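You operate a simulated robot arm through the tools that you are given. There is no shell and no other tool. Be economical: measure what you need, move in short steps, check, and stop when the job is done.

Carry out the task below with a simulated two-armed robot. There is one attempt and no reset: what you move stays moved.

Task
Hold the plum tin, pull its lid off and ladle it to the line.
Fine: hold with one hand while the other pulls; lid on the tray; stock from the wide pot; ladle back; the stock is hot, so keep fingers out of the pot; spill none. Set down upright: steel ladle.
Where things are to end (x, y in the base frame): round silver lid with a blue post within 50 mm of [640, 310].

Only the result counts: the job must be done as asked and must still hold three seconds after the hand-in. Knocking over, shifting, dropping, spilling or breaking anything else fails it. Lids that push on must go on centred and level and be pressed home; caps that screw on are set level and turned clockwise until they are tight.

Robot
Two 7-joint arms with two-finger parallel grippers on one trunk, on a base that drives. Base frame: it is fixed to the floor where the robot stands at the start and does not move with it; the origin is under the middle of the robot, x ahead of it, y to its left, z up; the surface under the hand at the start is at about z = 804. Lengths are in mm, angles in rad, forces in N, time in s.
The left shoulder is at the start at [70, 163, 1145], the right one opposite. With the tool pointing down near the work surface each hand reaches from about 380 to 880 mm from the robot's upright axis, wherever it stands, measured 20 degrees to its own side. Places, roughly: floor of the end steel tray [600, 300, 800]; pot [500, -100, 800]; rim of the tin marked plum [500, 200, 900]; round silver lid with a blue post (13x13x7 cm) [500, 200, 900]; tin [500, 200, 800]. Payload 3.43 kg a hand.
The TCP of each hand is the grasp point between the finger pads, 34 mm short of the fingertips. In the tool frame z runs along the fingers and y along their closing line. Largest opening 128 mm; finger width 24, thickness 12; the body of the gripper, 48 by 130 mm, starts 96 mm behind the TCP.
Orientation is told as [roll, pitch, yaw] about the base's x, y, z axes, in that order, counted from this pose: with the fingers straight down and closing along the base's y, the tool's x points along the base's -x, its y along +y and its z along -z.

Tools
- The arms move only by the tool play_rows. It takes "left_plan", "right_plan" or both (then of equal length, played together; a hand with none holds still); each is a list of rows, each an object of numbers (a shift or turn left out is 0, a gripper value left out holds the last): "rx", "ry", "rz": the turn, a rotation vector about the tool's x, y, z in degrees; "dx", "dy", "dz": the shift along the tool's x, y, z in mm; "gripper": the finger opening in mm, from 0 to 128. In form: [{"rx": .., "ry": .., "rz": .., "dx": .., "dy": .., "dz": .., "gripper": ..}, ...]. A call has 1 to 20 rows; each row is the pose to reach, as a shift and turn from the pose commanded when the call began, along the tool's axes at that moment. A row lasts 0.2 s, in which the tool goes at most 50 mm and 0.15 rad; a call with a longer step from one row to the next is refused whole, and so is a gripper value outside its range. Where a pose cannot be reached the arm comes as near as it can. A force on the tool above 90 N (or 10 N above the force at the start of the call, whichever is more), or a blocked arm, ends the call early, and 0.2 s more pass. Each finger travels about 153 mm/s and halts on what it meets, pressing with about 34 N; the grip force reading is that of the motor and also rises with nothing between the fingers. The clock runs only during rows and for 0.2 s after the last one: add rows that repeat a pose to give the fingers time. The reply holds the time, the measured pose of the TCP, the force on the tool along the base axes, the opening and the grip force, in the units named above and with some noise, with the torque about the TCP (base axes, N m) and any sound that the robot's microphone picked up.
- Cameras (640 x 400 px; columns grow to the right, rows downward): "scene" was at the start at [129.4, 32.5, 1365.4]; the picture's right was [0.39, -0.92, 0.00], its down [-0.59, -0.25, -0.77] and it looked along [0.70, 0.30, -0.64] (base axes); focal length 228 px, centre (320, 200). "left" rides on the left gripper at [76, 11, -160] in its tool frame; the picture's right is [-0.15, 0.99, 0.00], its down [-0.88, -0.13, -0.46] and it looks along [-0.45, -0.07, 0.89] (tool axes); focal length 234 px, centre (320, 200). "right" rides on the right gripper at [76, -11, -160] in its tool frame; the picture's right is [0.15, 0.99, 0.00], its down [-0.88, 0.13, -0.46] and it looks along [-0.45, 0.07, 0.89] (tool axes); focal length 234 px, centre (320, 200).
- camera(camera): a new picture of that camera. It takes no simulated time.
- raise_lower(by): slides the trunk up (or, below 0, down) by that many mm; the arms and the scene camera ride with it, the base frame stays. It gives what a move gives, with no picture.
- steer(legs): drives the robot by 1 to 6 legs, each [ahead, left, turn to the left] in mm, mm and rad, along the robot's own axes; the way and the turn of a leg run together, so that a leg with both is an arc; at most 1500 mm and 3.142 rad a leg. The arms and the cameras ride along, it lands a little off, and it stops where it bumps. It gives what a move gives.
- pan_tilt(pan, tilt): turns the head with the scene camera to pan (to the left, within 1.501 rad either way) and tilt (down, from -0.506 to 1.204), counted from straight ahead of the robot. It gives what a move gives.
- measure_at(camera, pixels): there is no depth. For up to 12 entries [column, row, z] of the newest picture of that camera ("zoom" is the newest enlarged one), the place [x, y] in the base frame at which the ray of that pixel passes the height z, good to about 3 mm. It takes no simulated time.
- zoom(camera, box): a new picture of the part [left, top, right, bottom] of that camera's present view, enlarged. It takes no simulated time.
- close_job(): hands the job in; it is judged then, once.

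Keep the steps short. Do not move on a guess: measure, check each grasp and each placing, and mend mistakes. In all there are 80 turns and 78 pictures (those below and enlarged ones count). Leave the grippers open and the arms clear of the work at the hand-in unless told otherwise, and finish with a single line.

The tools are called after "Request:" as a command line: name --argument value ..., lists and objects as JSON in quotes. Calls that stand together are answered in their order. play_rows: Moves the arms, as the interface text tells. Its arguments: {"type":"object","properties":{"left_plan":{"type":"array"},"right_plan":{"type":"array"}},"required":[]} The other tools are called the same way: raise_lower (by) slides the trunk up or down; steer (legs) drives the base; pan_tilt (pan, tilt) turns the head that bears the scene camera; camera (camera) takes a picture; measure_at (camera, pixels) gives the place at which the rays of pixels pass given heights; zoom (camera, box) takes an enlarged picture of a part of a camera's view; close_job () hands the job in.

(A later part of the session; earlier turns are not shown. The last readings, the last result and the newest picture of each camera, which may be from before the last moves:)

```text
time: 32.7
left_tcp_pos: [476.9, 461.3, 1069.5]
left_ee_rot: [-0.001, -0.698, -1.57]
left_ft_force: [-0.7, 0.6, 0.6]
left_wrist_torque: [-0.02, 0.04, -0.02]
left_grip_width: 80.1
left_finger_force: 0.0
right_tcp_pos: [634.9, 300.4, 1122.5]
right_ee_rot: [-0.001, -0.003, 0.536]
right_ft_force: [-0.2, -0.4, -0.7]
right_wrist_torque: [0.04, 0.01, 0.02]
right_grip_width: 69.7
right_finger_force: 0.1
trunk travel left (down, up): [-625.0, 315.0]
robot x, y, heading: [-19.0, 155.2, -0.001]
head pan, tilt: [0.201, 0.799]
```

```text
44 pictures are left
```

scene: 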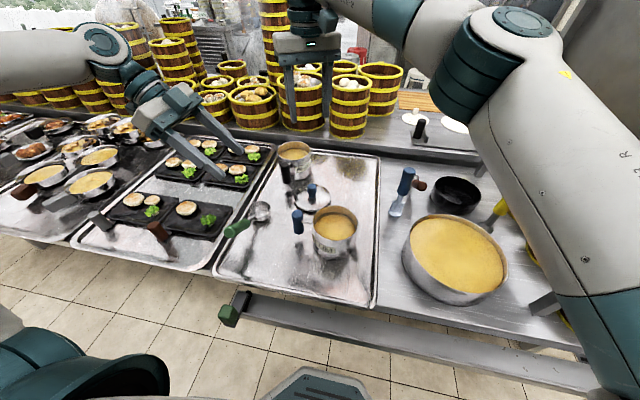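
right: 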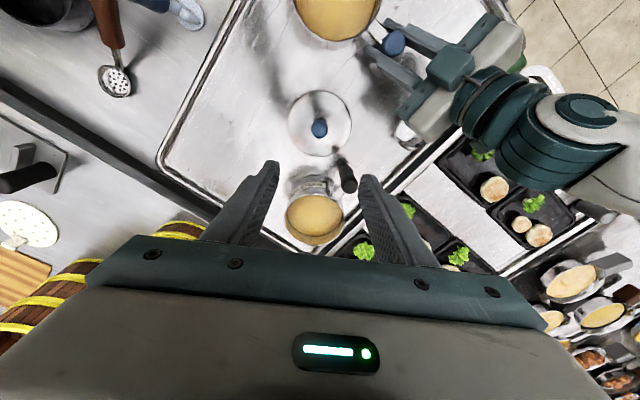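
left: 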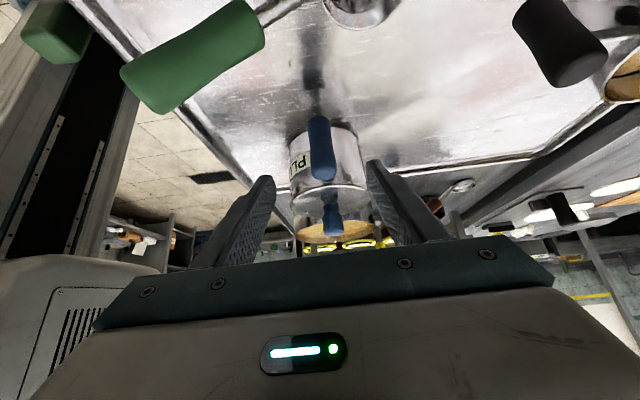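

Tin upright and lid beside it. I'll park the left arm out to the left and high, then back the base up 120 mm so the right hand can do all the ladling in comfortable reach.

Request:
play_rows --left_plan '[{"dx": 13, "dy": -10, "dz": -44}, {"dx": 27, "dy": -20, "dz": -88}, {"dx": 40, "dy": -30, "dz": -131}, {"dx": 53, "dy": -40, "dz": -175}, {"dx": 67, "dy": -50, "dz": -219}, {"dx": 80, "dy": -60, "dz": -263}, {"dx": 80, "dy": -60, "dz": -263}]'

Request:
steer --legs '[[-120, 0, 0]]'

Request:
pan_tilt --pan 0.2 --tilt 0.7

Request:
camera --camera "scene"

Request:
camera --camera "right"

```text
time: 34.3
left_tcp_pos: [418.3, 691.9, 1219.1]
left_ee_rot: [-0.001, -0.699, -1.571]
left_ft_force: [-0.2, 0.4, -0.3]
left_wrist_torque: [-0.01, 0.02, 0.01]
left_grip_width: 80.4
left_finger_force: 0.1
right_tcp_pos: [633.8, 301.2, 1121.8]
right_ee_rot: [-0.001, -0.002, 0.536]
right_ft_force: [0.5, 0.2, 0.0]
right_wrist_torque: [0.02, 0.03, 0.01]
right_grip_width: 70.0
right_finger_force: 0.1
trunk travel left (down, up): [-625.0, 315.0]
robot x, y, heading: [-19.6, 154.3, -0.001]
head pan, tilt: [0.201, 0.799]
```

```text
time: 35.5
left_tcp_pos: [300.5, 691.8, 1217.2]
left_ee_rot: [0.001, -0.697, -1.572]
left_ft_force: [-0.2, -0.1, 0.0]
left_wrist_torque: [-0.03, 0.03, 0.04]
left_grip_width: 80.1
left_finger_force: 0.1
right_tcp_pos: [516.1, 300.7, 1122.9]
right_ee_rot: [0.001, -0.001, 0.534]
right_ft_force: [0.2, 0.4, 0.7]
right_wrist_torque: [-0.02, 0.0, 0.0]
right_grip_width: 70.3
right_finger_force: 0.0
trunk travel left (down, up): [-625.0, 315.0]
robot x, y, heading: [-139.3, 152.0, 0.001]
head pan, tilt: [0.201, 0.799]
```

```text
time: 36.2
left_tcp_pos: [298.9, 691.6, 1218.2]
left_ee_rot: [0.0, -0.699, -1.57]
left_ft_force: [0.0, -0.2, 1.0]
left_wrist_torque: [0.03, -0.01, 0.0]
left_grip_width: 79.8
left_finger_force: 0.1
right_tcp_pos: [516.2, 301.2, 1123.4]
right_ee_rot: [-0.002, -0.001, 0.536]
right_ft_force: [-1.2, 0.6, 0.1]
right_wrist_torque: [0.05, -0.07, -0.01]
right_grip_width: 70.1
right_finger_force: 0.1
trunk travel left (down, up): [-625.0, 315.0]
robot x, y, heading: [-136.0, 153.2, -0.001]
head pan, tilt: [0.201, 0.7]
```

```text
43 pictures are left
```

scene: 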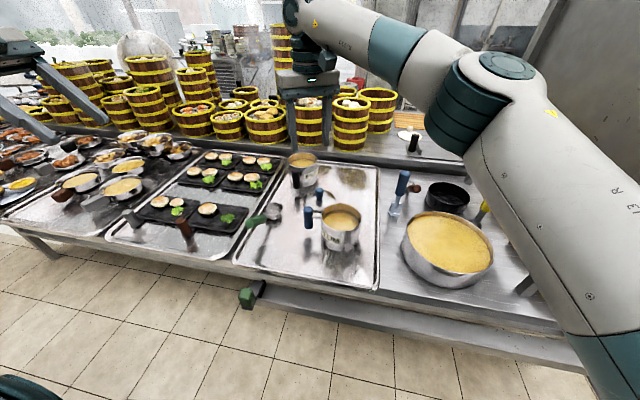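

```text
42 pictures are left
```

right: 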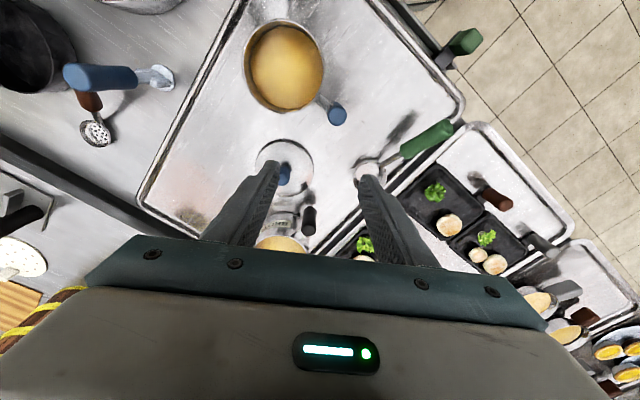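

I'll measure the ladle precisely with zooms from the right and scene cameras.

Request:
zoom --camera "right" --box '[340, 100, 480, 200]'

Request:
measure_at --camera "right" --pixels '[[447, 127, 915], [447, 127, 895], [406, 151, 860], [406, 151, 845], [369, 171, 830], [369, 171, 804]]'

Request:
zoom --camera "scene" --box '[235, 190, 295, 235]'

```text
4.00 times, centred on (410, 150) of right
```

zoom: 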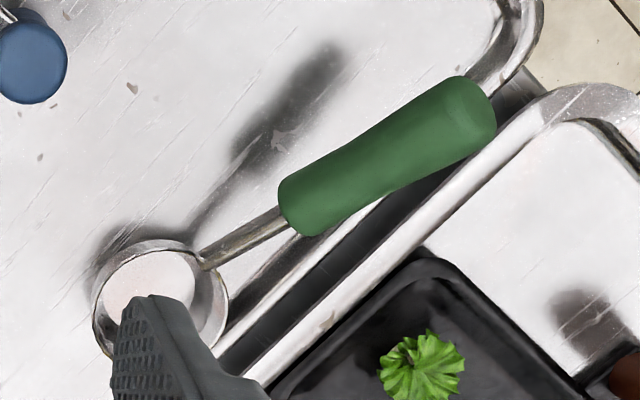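

```text
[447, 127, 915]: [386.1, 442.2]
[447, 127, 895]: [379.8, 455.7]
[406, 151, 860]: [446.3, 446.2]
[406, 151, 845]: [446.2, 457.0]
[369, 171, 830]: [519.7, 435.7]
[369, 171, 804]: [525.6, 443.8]
```

```text
8.89 times, centred on (265, 212) of scene
```

zoom: 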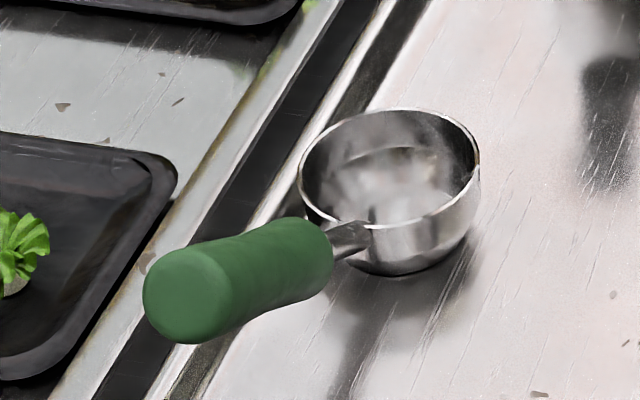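

Request:
measure_at --camera "right" --pixels '[[447.5, 129.5, 900], [447.5, 129.5, 930], [403.75, 151.25, 850], [403.75, 151.25, 880], [370, 174.25, 830], [370, 174.25, 850], [353, 174, 840], [387, 174, 840]]'

Request:
measure_at --camera "scene" --pixels '[[249.8, 223.25, 900], [249.8, 223.25, 930], [265.5, 217.5, 850], [265.5, 217.5, 880], [272.6, 208.6, 830], [272.6, 208.6, 850], [274, 218.2, 804]]'

```text
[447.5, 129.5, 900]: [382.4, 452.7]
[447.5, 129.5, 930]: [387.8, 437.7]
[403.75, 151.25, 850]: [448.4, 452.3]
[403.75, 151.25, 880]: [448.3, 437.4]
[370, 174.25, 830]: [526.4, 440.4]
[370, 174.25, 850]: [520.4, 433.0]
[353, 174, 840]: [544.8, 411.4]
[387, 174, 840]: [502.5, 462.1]
```

```text
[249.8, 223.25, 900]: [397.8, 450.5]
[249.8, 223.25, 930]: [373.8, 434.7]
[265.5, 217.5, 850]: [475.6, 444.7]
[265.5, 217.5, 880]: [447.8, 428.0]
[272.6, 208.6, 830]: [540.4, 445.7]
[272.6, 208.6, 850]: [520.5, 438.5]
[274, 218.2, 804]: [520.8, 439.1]
```

Ladle: handle runs from (449,443,868) up to (385,444,916), bowl rim centre about (523,438,842), radius about 33. I'll bring the right hand above the handle's outer part with yaw 0.

Request:
play_rows --right_plan '[{"rz": 5, "dx": 4, "dy": 30, "dz": 10, "gripper": 60}, {"rz": 10.2, "dx": 8, "dy": 60, "dz": 25}, {"rz": 15.3, "dx": 13, "dy": 91, "dz": 45}, {"rz": 20.4, "dx": 17, "dy": 121, "dz": 70}, {"rz": 25.5, "dx": 21, "dy": 151, "dz": 95}, {"rz": 30.65, "dx": 25.4, "dy": 181, "dz": 120}, {"rz": 30.65, "dx": 25.4, "dy": 181, "dz": 120}]'

Request:
camera --camera "right"

```text
time: 37.8
left_tcp_pos: [300.8, 692.5, 1219.4]
left_ee_rot: [0.001, -0.699, -1.571]
left_ft_force: [0.2, 0.1, 0.7]
left_wrist_torque: [0.02, 0.0, 0.01]
left_grip_width: 80.1
left_finger_force: 0.1
right_tcp_pos: [403.3, 437.7, 1002.7]
right_ee_rot: [0.002, -0.003, -0.001]
right_ft_force: [0.1, 0.4, 0.8]
right_wrist_torque: [-0.01, -0.03, 0.01]
right_grip_width: 60.1
right_finger_force: 0.1
right hand out of reach, approached as far as the arm can: row 6, 7
trunk travel left (down, up): [-625.0, 315.0]
robot x, y, heading: [-133.3, 152.9, -0.003]
head pan, tilt: [0.201, 0.7]
```

```text
39 pictures are left
```

right: 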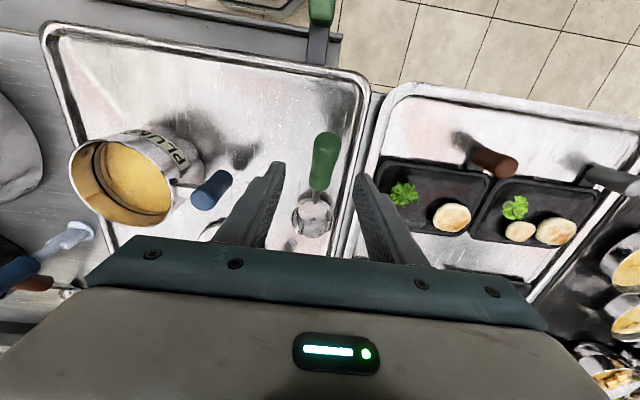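

Slight reach limit at y≈438. I'll drive the base 100 mm further left (the pot stays reachable), then re-centre over the handle.

Request:
steer --legs '[[0, 100, 0]]'

```text
time: 39.0
left_tcp_pos: [300.0, 791.4, 1218.7]
left_ee_rot: [0.001, -0.699, -1.57]
left_ft_force: [-0.5, -0.9, 0.4]
left_wrist_torque: [0.02, 0.03, 0.0]
left_grip_width: 80.0
left_finger_force: 0.0
right_tcp_pos: [402.7, 536.5, 1001.7]
right_ee_rot: [0.0, 0.0, -0.001]
right_ft_force: [-0.4, -0.7, 0.3]
right_wrist_torque: [-0.01, -0.02, 0.02]
right_grip_width: 59.8
right_finger_force: 0.1
trunk travel left (down, up): [-625.0, 315.0]
robot x, y, heading: [-136.0, 254.4, -0.001]
head pan, tilt: [0.201, 0.7]
```

Request:
play_rows --right_plan '[{"dy": -46}, {"dy": -93}, {"dy": -93}]'

Request:
camera --camera "right"

Request:
zoom --camera "scene" --box '[280, 150, 560, 300]'

```text
time: 39.8
left_tcp_pos: [298.9, 792.1, 1217.6]
left_ee_rot: [0.0, -0.699, -1.57]
left_ft_force: [0.8, -0.7, -0.8]
left_wrist_torque: [-0.05, 0.01, -0.02]
left_grip_width: 80.1
left_finger_force: 0.0
right_tcp_pos: [402.7, 445.0, 1001.4]
right_ee_rot: [0.001, -0.002, 0.0]
right_ft_force: [-0.4, 0.6, -0.8]
right_wrist_torque: [-0.03, -0.01, -0.02]
right_grip_width: 60.0
right_finger_force: 0.1
trunk travel left (down, up): [-625.0, 315.0]
robot x, y, heading: [-139.5, 250.1, -0.002]
head pan, tilt: [0.201, 0.7]
```

```text
38 pictures are left
```

right: 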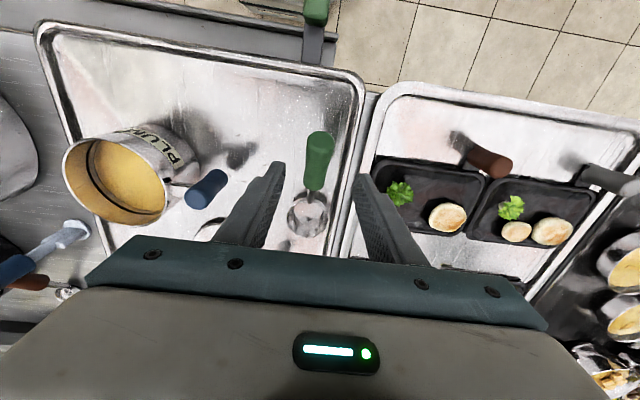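

```text
2.29 times, centred on (420, 225) of scene
```

zoom: 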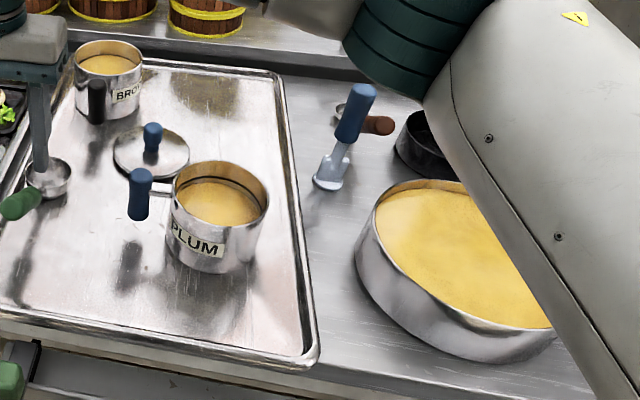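

Request:
measure_at --camera "right" --pixels '[[321, 141, 916], [314, 190, 865], [306, 215, 842], [307, 133, 916], [335, 133, 916]]'

```text
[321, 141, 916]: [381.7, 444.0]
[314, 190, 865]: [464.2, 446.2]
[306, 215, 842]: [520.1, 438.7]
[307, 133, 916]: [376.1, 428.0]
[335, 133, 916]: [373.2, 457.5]
```

The handle is centred at y≈444. I'll lower 97 mm and close on it.

Request:
play_rows --right_plan '[{"dy": -1, "dz": 40}, {"dy": -1, "dz": 75}, {"dy": -1, "dz": 97}, {"dy": -1, "dz": 97}, {"dy": -1, "dz": 97, "gripper": 45}, {"dy": -1, "dz": 97, "gripper": 35}, {"dy": -1, "dz": 97, "gripper": 25}, {"dy": -1, "dz": 97, "gripper": 15}, {"dy": -1, "dz": 97, "gripper": 10}, {"dy": -1, "dz": 97, "gripper": 10}]'

Request:
camera --camera "right"

Request:
zoom --camera "scene" --box '[240, 150, 360, 250]'

```text
time: 42.0
left_tcp_pos: [300.7, 790.8, 1218.0]
left_ee_rot: [-0.002, -0.697, -1.571]
left_ft_force: [0.2, 0.6, 0.2]
left_wrist_torque: [-0.05, 0.01, 0.02]
left_grip_width: 80.0
left_finger_force: 0.0
right_tcp_pos: [404.2, 442.3, 904.7]
right_ee_rot: [0.0, -0.003, -0.002]
right_ft_force: [-0.8, 0.7, 1.0]
right_wrist_torque: [0.25, -0.01, 0.2]
right_grip_width: 27.8
right_finger_force: 33.5
trunk travel left (down, up): [-625.0, 315.0]
robot x, y, heading: [-135.8, 253.3, 0.0]
head pan, tilt: [0.201, 0.7]
```

```text
36 pictures are left
```

right: 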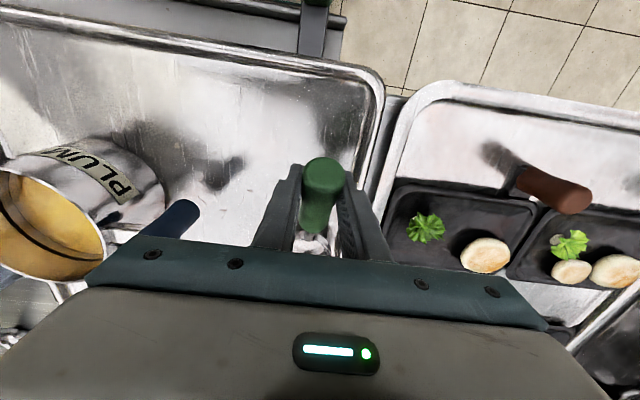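

```text
4.00 times, centred on (300, 200) of scene
```

zoom: 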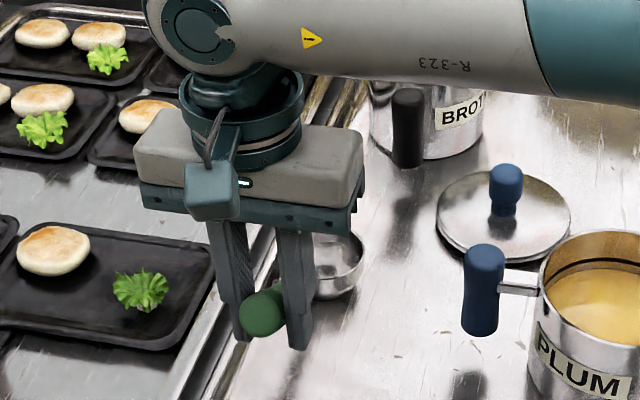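

Ladle gripped (27.8 mm, 33.5 N); its home grip pose is (404,442,905). I'll lift 150 mm and check that the bowl stays level.

Request:
play_rows --right_plan '[{"dz": -10}, {"dz": -30}, {"dz": -60}, {"dz": -90}, {"dz": -120}, {"dz": -150}, {"dz": -150}]'

Request:
camera --camera "scene"

Request:
zoom --camera "scene" --box '[240, 100, 360, 200]'

```text
time: 43.6
left_tcp_pos: [301.6, 790.8, 1218.6]
left_ee_rot: [0.001, -0.699, -1.571]
left_ft_force: [-0.1, 0.4, -0.4]
left_wrist_torque: [0.03, 0.01, -0.04]
left_grip_width: 80.3
left_finger_force: 0.1
right_tcp_pos: [401.7, 443.3, 1054.2]
right_ee_rot: [0.001, 0.0, 0.0]
right_ft_force: [-0.1, -0.9, -2.6]
right_wrist_torque: [-0.3, 0.33, -0.25]
right_grip_width: 27.7
right_finger_force: 34.2
trunk travel left (down, up): [-625.0, 315.0]
robot x, y, heading: [-135.4, 254.0, -0.002]
head pan, tilt: [0.201, 0.7]
```

```text
34 pictures are left
```

scene: 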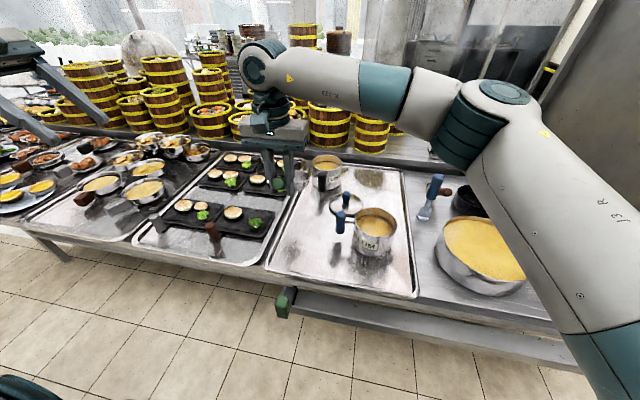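

```text
4.00 times, centred on (300, 150) of scene
```

zoom: 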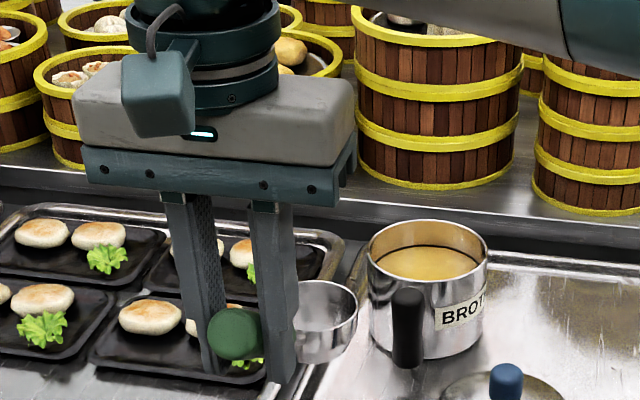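

The bowl is level. I'll carry the empty ladle at height toward the pot and look at the pot from the right camera.

Request:
play_rows --right_plan '[{"dx": 6, "dy": -44}, {"dx": 12, "dy": -89}, {"dx": 18, "dy": -133}, {"dx": 24, "dy": -178}, {"dx": 30, "dy": -222}, {"dx": 36, "dy": -267}, {"dx": 42, "dy": -311}, {"dx": 48, "dy": -356}, {"dx": 54, "dy": -400}, {"dx": 60, "dy": -444}, {"dx": 66, "dy": -489}, {"dx": 72, "dy": -533}, {"dx": 72, "dy": -533}]'

Request:
camera --camera "right"

Request:
pan_tilt --pan -0.35 --tilt 0.75

Request:
camera --camera "scene"

```text
time: 46.4
left_tcp_pos: [301.2, 790.6, 1216.5]
left_ee_rot: [-0.002, -0.698, -1.57]
left_ft_force: [0.5, 0.7, -0.4]
left_wrist_torque: [-0.03, 0.02, -0.03]
left_grip_width: 80.2
left_finger_force: 0.1
right_tcp_pos: [333.2, -89.9, 1054.1]
right_ee_rot: [0.001, -0.003, 0.002]
right_ft_force: [0.3, 1.2, -2.4]
right_wrist_torque: [0.49, 0.34, 0.36]
right_grip_width: 27.3
right_finger_force: 33.9
trunk travel left (down, up): [-625.0, 315.0]
robot x, y, heading: [-140.3, 251.0, -0.003]
head pan, tilt: [0.201, 0.7]
```

```text
32 pictures are left
```

right: 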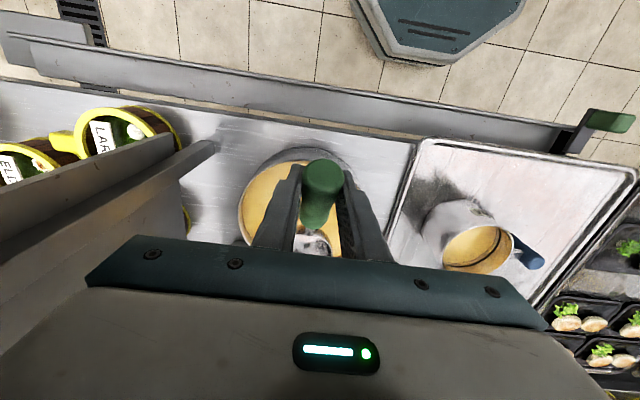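

```text
time: 47.3
left_tcp_pos: [301.0, 790.1, 1219.0]
left_ee_rot: [-0.001, -0.698, -1.571]
left_ft_force: [0.1, -0.4, 0.5]
left_wrist_torque: [0.01, -0.02, -0.04]
left_grip_width: 80.3
left_finger_force: 0.1
right_tcp_pos: [333.1, -91.3, 1054.8]
right_ee_rot: [0.001, -0.002, -0.002]
right_ft_force: [-0.5, -1.0, -2.2]
right_wrist_torque: [-0.5, 0.31, -0.3]
right_grip_width: 27.3
right_finger_force: 34.2
trunk travel left (down, up): [-625.0, 315.0]
robot x, y, heading: [-134.4, 248.8, -0.002]
head pan, tilt: [-0.351, 0.75]
```

```text
31 pictures are left
```

scene: 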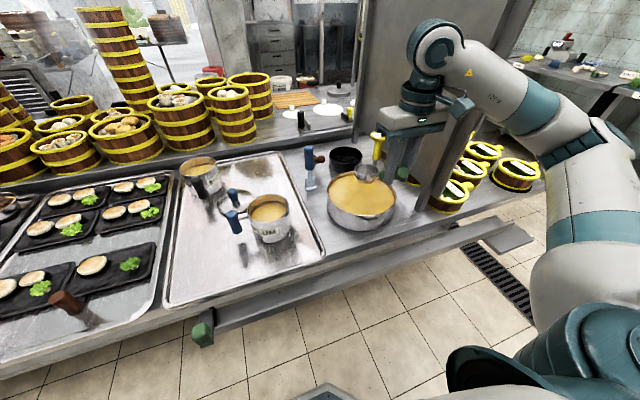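

Request:
zoom --camera "scene" --box '[300, 145, 420, 245]'

Request:
zoom --camera "right" --box '[220, 130, 380, 260]'

```text
4.00 times, centred on (360, 195) of scene
```

zoom: 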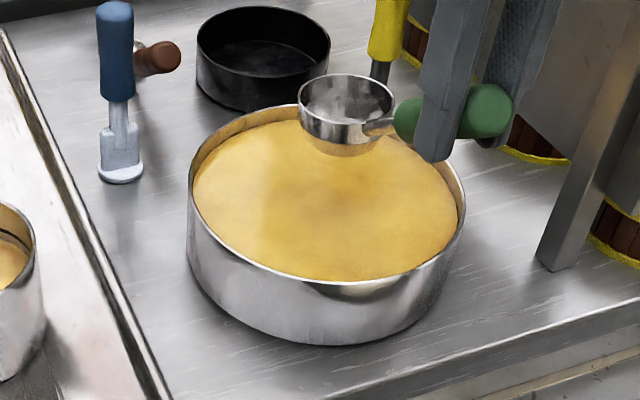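

```text
3.08 times, centred on (300, 195) of right
```

zoom: 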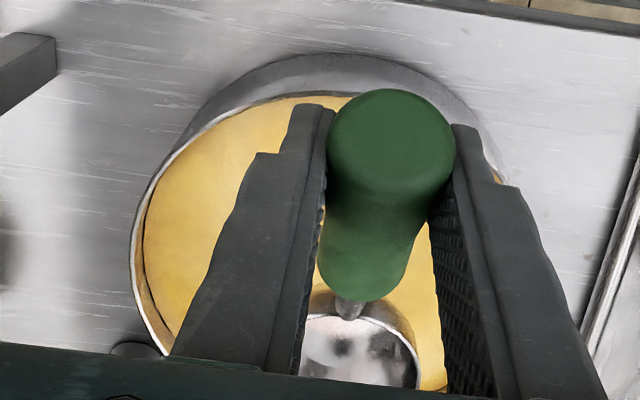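

Request:
measure_at --camera "scene" --pixels '[[360, 231.25, 804], [361.5, 216.25, 860], [361.5, 216.25, 880], [361.5, 216.25, 840], [327, 193, 860], [396.25, 193, 860], [327, 193, 880], [396.25, 193, 880], [347, 170.5, 860], [347, 170.5, 880]]'

Request:
measure_at --camera "right" --pixels '[[238.6, 216, 860], [238.6, 216, 880], [305, 160.5, 860], [305, 160.5, 880], [303, 149.5, 804]]'

```text
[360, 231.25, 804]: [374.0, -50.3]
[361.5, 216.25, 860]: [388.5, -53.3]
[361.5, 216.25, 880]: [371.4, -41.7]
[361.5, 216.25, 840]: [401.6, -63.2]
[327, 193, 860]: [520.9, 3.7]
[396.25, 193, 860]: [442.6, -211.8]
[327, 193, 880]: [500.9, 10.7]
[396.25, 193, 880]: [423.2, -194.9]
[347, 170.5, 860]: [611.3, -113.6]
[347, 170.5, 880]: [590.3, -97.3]
```

```text
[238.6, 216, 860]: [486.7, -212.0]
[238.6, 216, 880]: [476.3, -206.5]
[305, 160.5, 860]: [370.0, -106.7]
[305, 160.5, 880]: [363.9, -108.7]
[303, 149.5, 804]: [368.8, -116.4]
```

Pot: centre about (480,−102), radius about 113, rim z≈872. I'll check the stock level via the back inner edge.

Request:
measure_at --camera "zoom" --pixels '[[180, 200, 850]]'

Request:
measure_at --camera "scene" --pixels '[[342.5, 176.5, 850], [342.5, 176.5, 860], [342.5, 172.5, 872], [328.5, 190, 850], [328.5, 190, 860], [395, 193, 850], [395, 193, 860]]'

Request:
zoom --camera "scene" --box '[322, 160, 372, 200]'

```text
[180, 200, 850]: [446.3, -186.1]
```

```text
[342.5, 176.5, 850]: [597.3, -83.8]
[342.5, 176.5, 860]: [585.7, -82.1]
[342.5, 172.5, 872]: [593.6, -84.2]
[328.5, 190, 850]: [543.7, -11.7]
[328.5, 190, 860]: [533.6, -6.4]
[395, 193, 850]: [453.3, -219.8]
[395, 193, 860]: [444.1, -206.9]
```

```text
10.00 times, centred on (347, 180) of scene
```

zoom: 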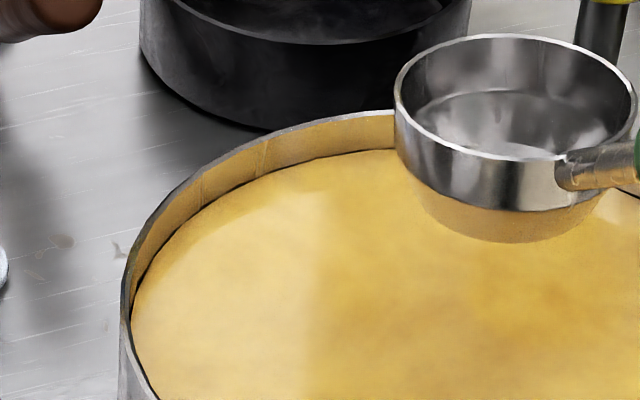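

Stock level is about 856. I'll move the bowl to over (470,−102) and lower until the rim is just above the surface, with the fingers outside the pot.

Request:
play_rows --right_plan '[{"dx": -9, "dy": -3, "dz": 0}, {"dx": -17, "dy": -6, "dz": 20}, {"dx": -17, "dy": -6, "dz": 50}, {"dx": -17, "dy": -6, "dz": 80}, {"dx": -17, "dy": -6, "dz": 105}, {"dx": -17, "dy": -6, "dz": 120}, {"dx": -17, "dy": -6, "dz": 125}, {"dx": -17, "dy": -6, "dz": 125}]'

Request:
zoom --camera "scene" --box '[320, 150, 440, 240]'

```text
time: 49.1
left_tcp_pos: [300.8, 789.0, 1218.3]
left_ee_rot: [0.001, -0.698, -1.57]
left_ft_force: [-0.3, 0.5, 0.1]
left_wrist_torque: [-0.01, -0.01, -0.01]
left_grip_width: 79.9
left_finger_force: 0.1
right_tcp_pos: [349.9, -97.4, 929.1]
right_ee_rot: [0.0, -0.004, -0.001]
right_ft_force: [-0.4, -2.0, -0.6]
right_wrist_torque: [-0.86, 0.12, -0.55]
right_grip_width: 27.0
right_finger_force: 34.5
trunk travel left (down, up): [-625.0, 315.0]
robot x, y, heading: [-138.4, 252.9, 0.001]
head pan, tilt: [-0.351, 0.75]
```

```text
4.44 times, centred on (380, 195) of scene
```

zoom: 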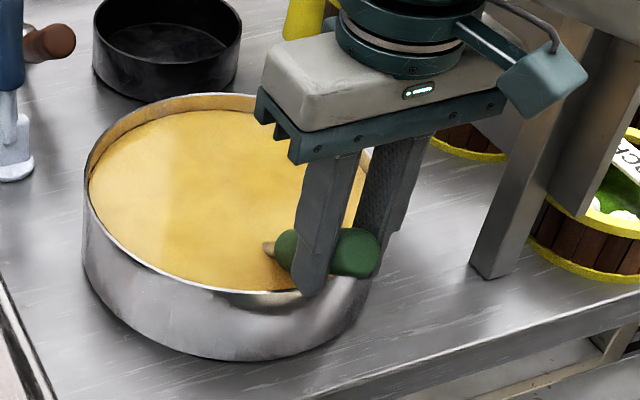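

The bowl is already under the surface and only the shaft shows at (266,248). The fingers are outside the pot. I'll raise slowly 50 mm and look.

Request:
play_rows --right_plan '[{"dz": 0}, {"dz": -3}, {"dz": -7}, {"dz": -12}, {"dz": -18}, {"dz": -24}, {"dz": -30}, {"dz": -36}, {"dz": -42}, {"dz": -47}, {"dz": -50}, {"dz": -50}, {"dz": -50}]'

Request:
zoom --camera "scene" --box '[320, 140, 440, 230]'

```text
time: 51.9
left_tcp_pos: [300.4, 790.2, 1218.6]
left_ee_rot: [-0.001, -0.697, -1.57]
left_ft_force: [-1.1, -0.4, 0.6]
left_wrist_torque: [0.0, 0.03, 0.04]
left_grip_width: 80.4
left_finger_force: 0.0
right_tcp_pos: [348.8, -97.0, 979.6]
right_ee_rot: [0.002, -0.002, 0.0]
right_ft_force: [0.1, 0.2, -3.3]
right_wrist_torque: [0.01, 0.28, 0.0]
right_grip_width: 27.7
right_finger_force: 33.9
trunk travel left (down, up): [-625.0, 315.0]
robot x, y, heading: [-135.0, 250.6, -0.0]
head pan, tilt: [-0.351, 0.75]
```

```text
4.44 times, centred on (380, 185) of scene
```

zoom: 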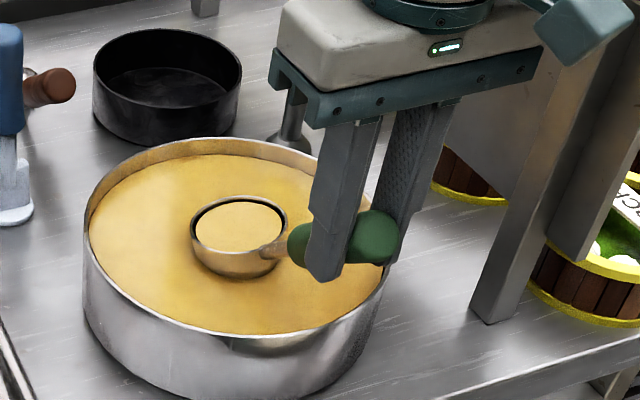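

A full bowl, level a few mm below its rim, no drips seen. I'll raise 75 mm gently, then carry it slowly over to the tin.

Request:
play_rows --right_plan '[{"dz": -2}, {"dz": -6}, {"dz": -12}, {"dz": -20}, {"dz": -30}, {"dz": -40}, {"dz": -50}, {"dz": -58}, {"dz": -65}, {"dz": -70}, {"dz": -73}, {"dz": -75}, {"dz": -75}]'

Request:
play_rows --right_plan '[{"dy": 2}, {"dy": 6}, {"dy": 12}, {"dy": 20}, {"dy": 30}, {"dy": 42}, {"dy": 56, "dx": -1}, {"dy": 72, "dx": -2}, {"dy": 90, "dx": -3}, {"dy": 109, "dx": -4}, {"dy": 128, "dx": -5}, {"dy": 147, "dx": -6}, {"dy": 166, "dx": -7}, {"dy": 185, "dx": -8}, {"dy": 203, "dx": -8}, {"dy": 219, "dx": -8}, {"dy": 233, "dx": -8}, {"dy": 245, "dx": -8}, {"dy": 255, "dx": -8}, {"dy": 263, "dx": -8}]'

Request:
play_rows --right_plan '[{"dy": 7}, {"dy": 15}, {"dy": 23}, {"dy": 31}, {"dy": 38}, {"dy": 43}, {"dy": 46}, {"dy": 47}, {"dy": 47}, {"dy": 47}]'

Request:
pan_tilt --pan 0.0 --tilt 0.8

Request:
camera --camera "scene"

```text
time: 54.7
left_tcp_pos: [300.4, 789.3, 1218.6]
left_ee_rot: [0.0, -0.698, -1.57]
left_ft_force: [-0.1, -0.5, -0.1]
left_wrist_torque: [0.02, 0.02, 0.02]
left_grip_width: 79.8
left_finger_force: 0.0
right_tcp_pos: [348.7, -96.2, 1055.4]
right_ee_rot: [0.002, -0.002, -0.001]
right_ft_force: [0.3, 0.6, -2.2]
right_wrist_torque: [0.0, 0.28, 0.01]
right_grip_width: 27.3
right_finger_force: 33.9
trunk travel left (down, up): [-625.0, 315.0]
robot x, y, heading: [-133.4, 250.2, 0.003]
head pan, tilt: [-0.351, 0.75]
```

```text
time: 58.9
left_tcp_pos: [299.9, 790.6, 1217.7]
left_ee_rot: [-0.001, -0.698, -1.57]
left_ft_force: [0.1, 0.0, 0.3]
left_wrist_torque: [0.0, 0.01, 0.0]
left_grip_width: 79.9
left_finger_force: 0.1
right_tcp_pos: [356.0, 168.4, 1056.1]
right_ee_rot: [0.001, -0.001, 0.0]
right_ft_force: [-0.1, 0.4, -2.8]
right_wrist_torque: [-0.01, 0.25, 0.0]
right_grip_width: 27.3
right_finger_force: 33.7
trunk travel left (down, up): [-625.0, 315.0]
robot x, y, heading: [-135.7, 254.6, 0.002]
head pan, tilt: [-0.351, 0.75]
```

```text
time: 61.1
left_tcp_pos: [300.4, 791.0, 1217.6]
left_ee_rot: [0.0, -0.699, -1.571]
left_ft_force: [0.2, 0.6, -0.7]
left_wrist_torque: [0.0, 0.01, -0.01]
left_grip_width: 79.9
left_finger_force: 0.2
right_tcp_pos: [355.5, 213.5, 1056.2]
right_ee_rot: [0.002, -0.003, -0.001]
right_ft_force: [-0.2, 0.0, -2.9]
right_wrist_torque: [0.0, 0.27, 0.01]
right_grip_width: 27.7
right_finger_force: 34.0
trunk travel left (down, up): [-625.0, 315.0]
robot x, y, heading: [-135.0, 249.7, -0.001]
head pan, tilt: [-0.351, 0.75]
```

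```text
time: 62.0
left_tcp_pos: [300.1, 789.8, 1218.4]
left_ee_rot: [-0.001, -0.697, -1.571]
left_ft_force: [0.0, -0.7, -0.4]
left_wrist_torque: [-0.03, 0.02, -0.02]
left_grip_width: 80.3
left_finger_force: 0.1
right_tcp_pos: [355.9, 215.2, 1054.5]
right_ee_rot: [0.001, -0.004, 0.0]
right_ft_force: [-0.2, -1.1, -2.8]
right_wrist_torque: [0.0, 0.23, -0.01]
right_grip_width: 27.5
right_finger_force: 34.2
trunk travel left (down, up): [-625.0, 315.0]
robot x, y, heading: [-139.6, 253.6, 0.001]
head pan, tilt: [0.0, 0.799]
```

```text
25 pictures are left
```

scene: 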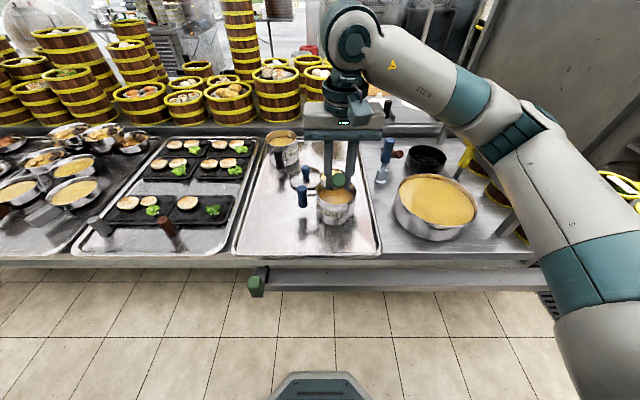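

Request:
zoom --camera "scene" --box '[280, 130, 400, 235]'

Request:
zoom --camera "right" --box '[240, 120, 400, 260]'

```text
3.81 times, centred on (340, 182) of scene
```

zoom: 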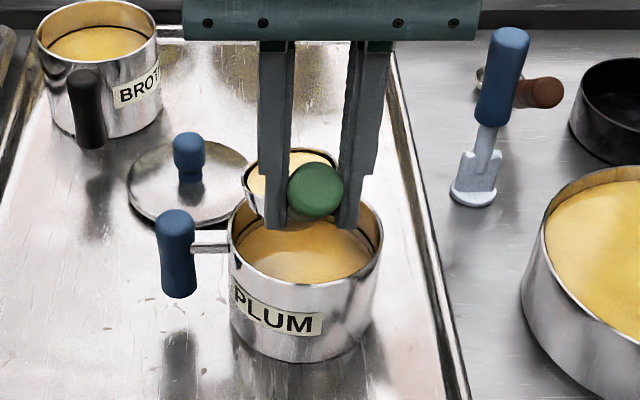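

```text
2.86 times, centred on (320, 190) of right
```

zoom: 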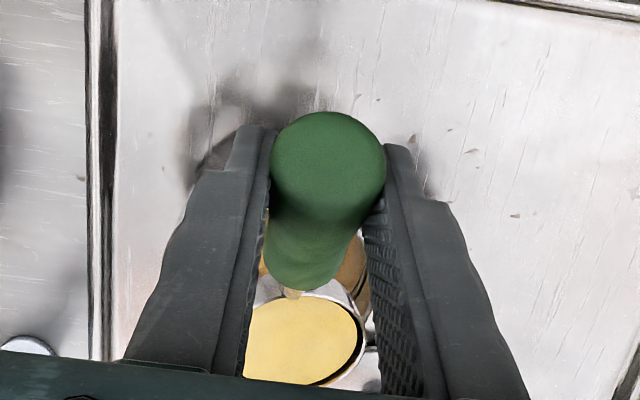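

Request:
measure_at --camera "scene" --pixels '[[332.1, 177.5, 985], [319.5, 178, 985], [344.7, 178, 985], [337, 193, 895], [316.5, 191, 900], [356, 191, 900]]'

Request:
measure_at --camera "right" --pixels '[[314.5, 237, 985], [335, 237, 985]]'

```text
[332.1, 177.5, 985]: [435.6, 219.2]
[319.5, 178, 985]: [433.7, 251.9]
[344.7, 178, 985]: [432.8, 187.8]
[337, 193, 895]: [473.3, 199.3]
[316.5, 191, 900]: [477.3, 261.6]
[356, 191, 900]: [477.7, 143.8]
```

```text
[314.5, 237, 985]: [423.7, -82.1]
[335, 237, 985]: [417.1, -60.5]
```

I'm not certain of the bowl's height and pitch. The left wrist camera faces this way, so I'll use it as a side view.

Request:
camera --camera "left"

Request:
camera --camera "right"

```text
22 pictures are left
```

left: 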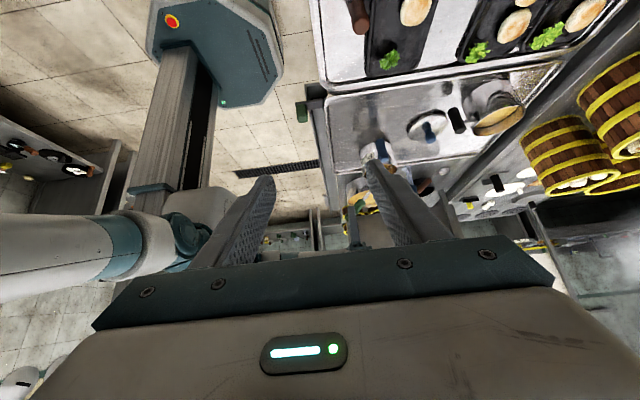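

```text
21 pictures are left
```

right: 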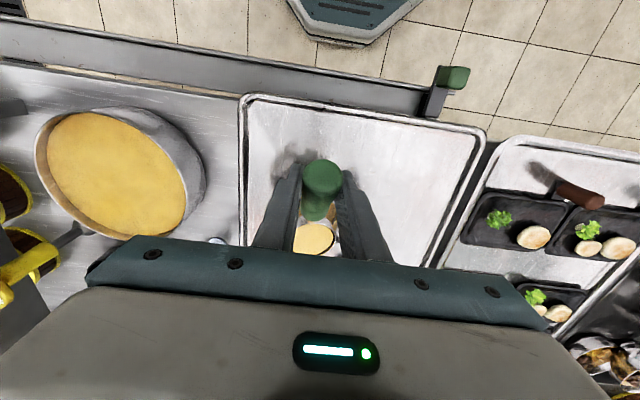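

Request:
measure_at --camera "right" --pixels '[[313, 239, 985], [313, 239, 960], [313, 239, 940], [313, 222, 985], [313, 222, 950], [313, 254, 960], [322, 165, 1066]]'

Request:
measure_at --camera "scene" --pixels '[[332.1, 177.5, 960], [332.1, 177.5, 940], [332.5, 169, 985], [332.5, 169, 960], [339, 179.5, 1066], [339, 179.5, 1055]]'

```text
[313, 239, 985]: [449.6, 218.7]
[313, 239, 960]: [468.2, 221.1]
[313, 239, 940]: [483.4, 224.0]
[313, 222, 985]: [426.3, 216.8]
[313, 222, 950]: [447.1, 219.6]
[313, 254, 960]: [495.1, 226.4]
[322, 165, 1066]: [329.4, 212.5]
```

```text
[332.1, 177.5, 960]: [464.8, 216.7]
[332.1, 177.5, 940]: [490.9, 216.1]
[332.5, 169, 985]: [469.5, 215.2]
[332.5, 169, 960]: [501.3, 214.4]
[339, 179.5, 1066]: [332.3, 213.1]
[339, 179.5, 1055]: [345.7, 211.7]
```

Bowl rim centre is at about (467,219,958), over the tin mouth (centre (478,203), radius 60). I'll begin pouring by rolling about the bowl toward −y, to 45° first, rising slightly.

Request:
play_rows --right_plan '[{"rx": -5, "dy": -9.6, "dz": -1.2}, {"rx": -10, "dy": -19.1, "dz": -1.6}, {"rx": -15, "dy": -28.3, "dz": -1.2}, {"rx": -20, "dy": -37.4, "dz": -1}, {"rx": -25, "dy": -46.1, "dz": 1}, {"rx": -30, "dy": -54.5, "dz": 3.7}, {"rx": -35, "dy": -62.4, "dz": 6.2}, {"rx": -40, "dy": -69.8, "dz": 10.3}, {"rx": -45, "dy": -76.6, "dz": 15.1}, {"rx": -45, "dy": -76.6, "dz": 15.1}]'

Request:
zoom --camera "scene" --box '[280, 130, 400, 235]'

```text
time: 64.2
left_tcp_pos: [300.7, 790.7, 1217.5]
left_ee_rot: [0.0, -0.7, -1.57]
left_ft_force: [-0.5, -0.1, 0.3]
left_wrist_torque: [0.0, -0.01, 0.02]
left_grip_width: 80.0
left_finger_force: 0.2
right_tcp_pos: [355.4, 136.7, 1039.4]
right_ee_rot: [0.788, -0.001, 0.002]
right_ft_force: [0.7, 0.0, -1.8]
right_wrist_torque: [-0.22, 0.28, 0.01]
right_grip_width: 27.6
right_finger_force: 34.1
trunk travel left (down, up): [-625.0, 315.0]
robot x, y, heading: [-137.0, 246.9, 0.003]
head pan, tilt: [0.0, 0.799]
```

```text
3.81 times, centred on (340, 182) of scene
```

zoom: 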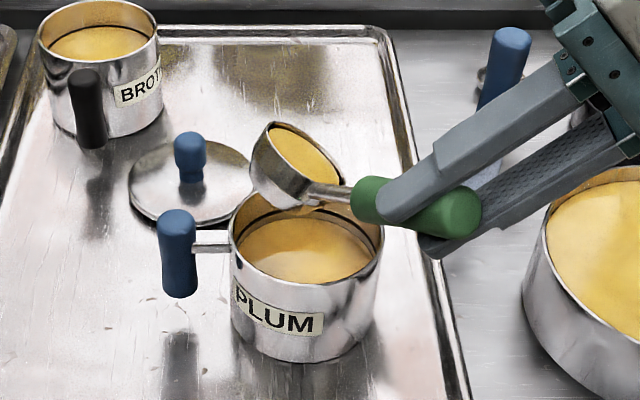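

The stream falls inside the tin and the ladle is still partly full. I'll continue to 70° and look.

Request:
play_rows --right_plan '[{"rx": -5, "dy": -7.4, "dz": -1.3}, {"rx": -10, "dy": -14.8, "dz": -1.9}, {"rx": -15, "dy": -22, "dz": -1.6}, {"rx": -20, "dy": -28.8, "dz": -0.6}, {"rx": -25, "dy": -35.4, "dz": 1.3}, {"rx": -25, "dy": -35.4, "dz": 1.3}, {"rx": -25, "dy": -35.4, "dz": 1.3}]'

Request:
zoom --camera "scene" --box '[300, 140, 390, 220]'

```text
time: 65.8
left_tcp_pos: [300.6, 790.1, 1217.7]
left_ee_rot: [0.0, -0.699, -1.57]
left_ft_force: [-0.5, -0.1, -0.1]
left_wrist_torque: [0.0, 0.0, 0.0]
left_grip_width: 79.6
left_finger_force: 0.1
right_tcp_pos: [355.3, 113.3, 1012.8]
right_ee_rot: [1.223, -0.001, 0.001]
right_ft_force: [0.3, 0.5, -1.8]
right_wrist_torque: [-0.27, 0.3, -0.01]
right_grip_width: 27.4
right_finger_force: 33.8
trunk travel left (down, up): [-625.0, 315.0]
robot x, y, heading: [-135.8, 252.5, -0.002]
head pan, tilt: [0.0, 0.799]
```

```text
5.00 times, centred on (345, 180) of scene
```

zoom: 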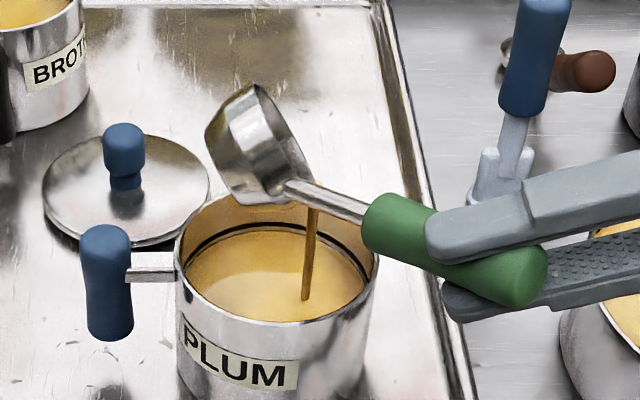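

A stream falls well inside the tin. I'll hold here for a second, then check the level against the line.

Request:
play_rows --right_plan '[{"dy": 0}, {"dy": 0}, {"dy": 0}, {"dy": 0}, {"dy": 0}]'

Request:
zoom --camera "scene" --box '[315, 165, 365, 210]'

```text
time: 67.0
left_tcp_pos: [300.3, 790.3, 1218.1]
left_ee_rot: [0.0, -0.697, -1.57]
left_ft_force: [0.6, 0.4, -0.1]
left_wrist_torque: [0.01, -0.02, -0.02]
left_grip_width: 80.2
left_finger_force: 0.1
right_tcp_pos: [355.7, 112.6, 1013.6]
right_ee_rot: [1.224, -0.002, 0.0]
right_ft_force: [-0.2, 0.1, -2.2]
right_wrist_torque: [-0.27, 0.24, -0.01]
right_grip_width: 27.3
right_finger_force: 33.4
trunk travel left (down, up): [-625.0, 315.0]
robot x, y, heading: [-137.2, 250.3, -0.002]
head pan, tilt: [0.0, 0.799]
```

```text
8.89 times, centred on (340, 188) of scene
```

zoom: 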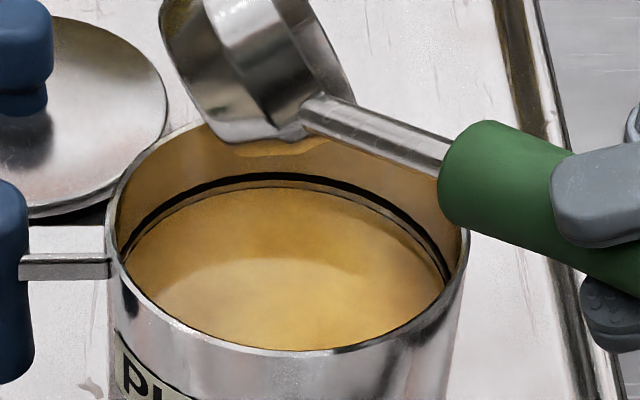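

The level is now slightly under the line and the stream has stopped. I'll tip further to 90° to add the remainder.

Request:
play_rows --right_plan '[{"rx": -5, "dy": -6.8, "dz": -0.3}, {"rx": -10, "dy": -13.4, "dz": 0.3}, {"rx": -10, "dy": -13.4, "dz": 0.3}, {"rx": -15, "dy": -19.9, "dz": 1.7}, {"rx": -15, "dy": -19.9, "dz": 1.7}, {"rx": -20, "dy": -27.2, "dz": 4.3}, {"rx": -20, "dy": -27.2, "dz": 4.3}, {"rx": -20, "dy": -27.2, "dz": 4.3}, {"rx": -20, "dy": -27.2, "dz": 4.3}, {"rx": -20, "dy": -27.2, "dz": 4.3}]'

Request:
zoom --camera "scene" --box '[315, 165, 365, 210]'

```text
time: 69.2
left_tcp_pos: [299.8, 790.7, 1219.1]
left_ee_rot: [0.0, -0.698, -1.57]
left_ft_force: [-0.5, 0.1, -0.4]
left_wrist_torque: [-0.01, 0.0, 0.0]
left_grip_width: 79.9
left_finger_force: 0.1
right_tcp_pos: [355.6, 108.0, 986.4]
right_ee_rot: [1.571, 0.0, 0.0]
right_ft_force: [-0.1, 0.2, -3.0]
right_wrist_torque: [-0.26, 0.28, 0.0]
right_grip_width: 27.4
right_finger_force: 34.0
trunk travel left (down, up): [-625.0, 315.0]
robot x, y, heading: [-136.2, 251.9, -0.002]
head pan, tilt: [0.0, 0.799]
```

```text
8.89 times, centred on (340, 188) of scene
```

zoom: 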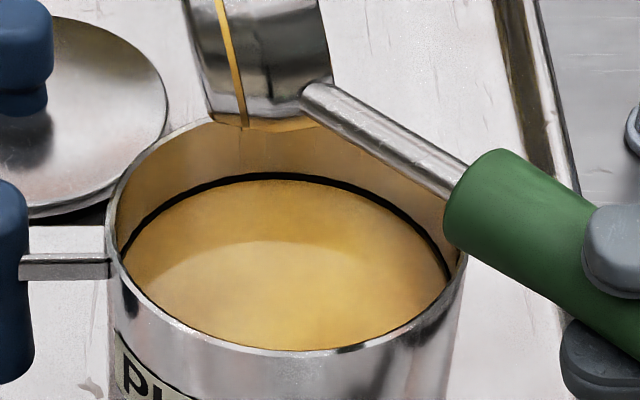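

The level has just met the line's lower edge. A thin remnant is still in the ladle, so I'll tip to 110° (raising for wrist clearance) to finish draining over the tin.

Request:
play_rows --right_plan '[{"rx": -5, "dy": 5.5, "dz": 1}, {"rx": -10, "dy": 11, "dz": 2.4}, {"rx": -15, "dy": 17, "dz": 5}, {"rx": -20, "dy": 22.6, "dz": 8}, {"rx": -20, "dy": 22.6, "dz": 8}, {"rx": -20, "dy": 22.6, "dz": 8}, {"rx": -20, "dy": 22.6, "dz": 8}, {"rx": -20, "dy": 22.6, "dz": 8}]'

Request:
zoom --camera "scene" --box '[310, 150, 370, 210]'

```text
time: 71.0
left_tcp_pos: [300.0, 789.3, 1219.4]
left_ee_rot: [0.0, -0.698, -1.571]
left_ft_force: [-0.5, -0.8, -0.7]
left_wrist_torque: [0.04, 0.04, -0.02]
left_grip_width: 80.1
left_finger_force: 0.0
right_tcp_pos: [356.4, 115.2, 1008.5]
right_ee_rot: [1.921, -0.003, 0.001]
right_ft_force: [-0.5, 0.3, -1.5]
right_wrist_torque: [-0.25, 0.28, 0.02]
right_grip_width: 27.2
right_finger_force: 34.5
trunk travel left (down, up): [-625.0, 315.0]
robot x, y, heading: [-134.1, 248.5, 0.002]
head pan, tilt: [0.0, 0.799]
```

```text
6.67 times, centred on (340, 180) of scene
```

zoom: 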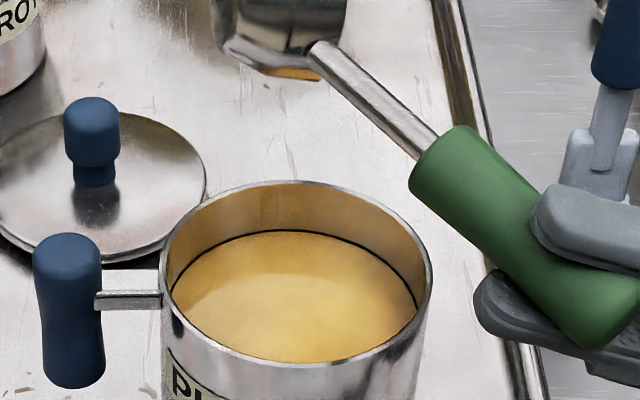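

The level sits at the line. I'll roll the ladle back upright over the tin along the reverse path.

Request:
play_rows --right_plan '[{"rx": 8, "dy": 11.6, "dz": -0.8}, {"rx": 16, "dy": 23, "dz": 0.4}, {"rx": 24, "dy": 33.9, "dz": 3.8}, {"rx": 32, "dy": 43.9, "dz": 9.2}, {"rx": 40, "dy": 52.9, "dz": 16.3}, {"rx": 48, "dy": 60.5, "dz": 25.2}, {"rx": 56, "dy": 66.7, "dz": 35.6}, {"rx": 64, "dy": 71.1, "dz": 47.3}, {"rx": 72, "dy": 73.6, "dz": 59.9}, {"rx": 80, "dy": 74.1, "dz": 73.3}, {"rx": 88, "dy": 72.5, "dz": 87.1}, {"rx": 96, "dy": 68.7, "dz": 101.1}, {"rx": 104, "dy": 62.9, "dz": 115}, {"rx": 110, "dy": 56.2, "dz": 124.7}, {"rx": 110, "dy": 56.2, "dz": 124.7}]'

Request:
zoom --camera "scene" --box '[280, 120, 400, 220]'

Request:
zoom --camera "right" --box '[240, 140, 400, 260]'

```text
time: 74.2
left_tcp_pos: [301.0, 789.7, 1219.0]
left_ee_rot: [0.001, -0.698, -1.571]
left_ft_force: [0.1, 0.1, -0.4]
left_wrist_torque: [0.04, 0.03, 0.02]
left_grip_width: 79.9
left_finger_force: 0.0
right_tcp_pos: [356.8, 214.2, 1103.8]
right_ee_rot: [-0.001, -0.001, -0.001]
right_ft_force: [-0.2, -0.5, -2.6]
right_wrist_torque: [-0.03, 0.24, 0.02]
right_grip_width: 27.1
right_finger_force: 34.7
trunk travel left (down, up): [-625.0, 315.0]
robot x, y, heading: [-137.3, 249.7, 0.0]
head pan, tilt: [0.0, 0.799]
```

```text
4.00 times, centred on (340, 170) of scene
```

zoom: 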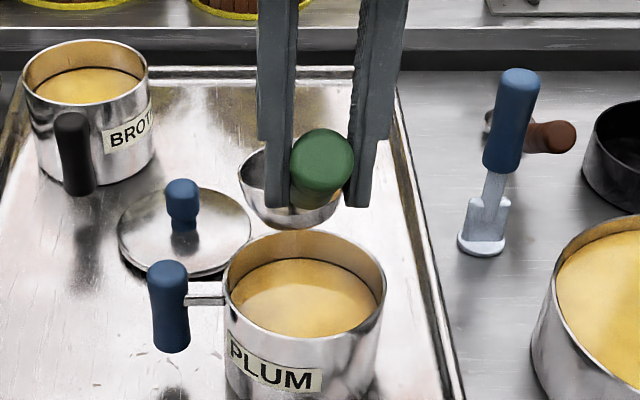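

```text
3.33 times, centred on (320, 200) of right
```

zoom: 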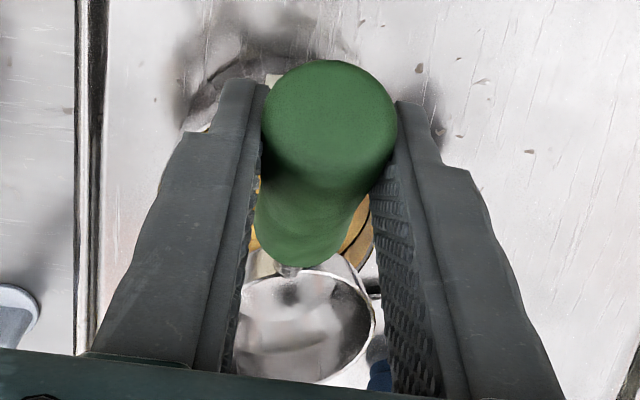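

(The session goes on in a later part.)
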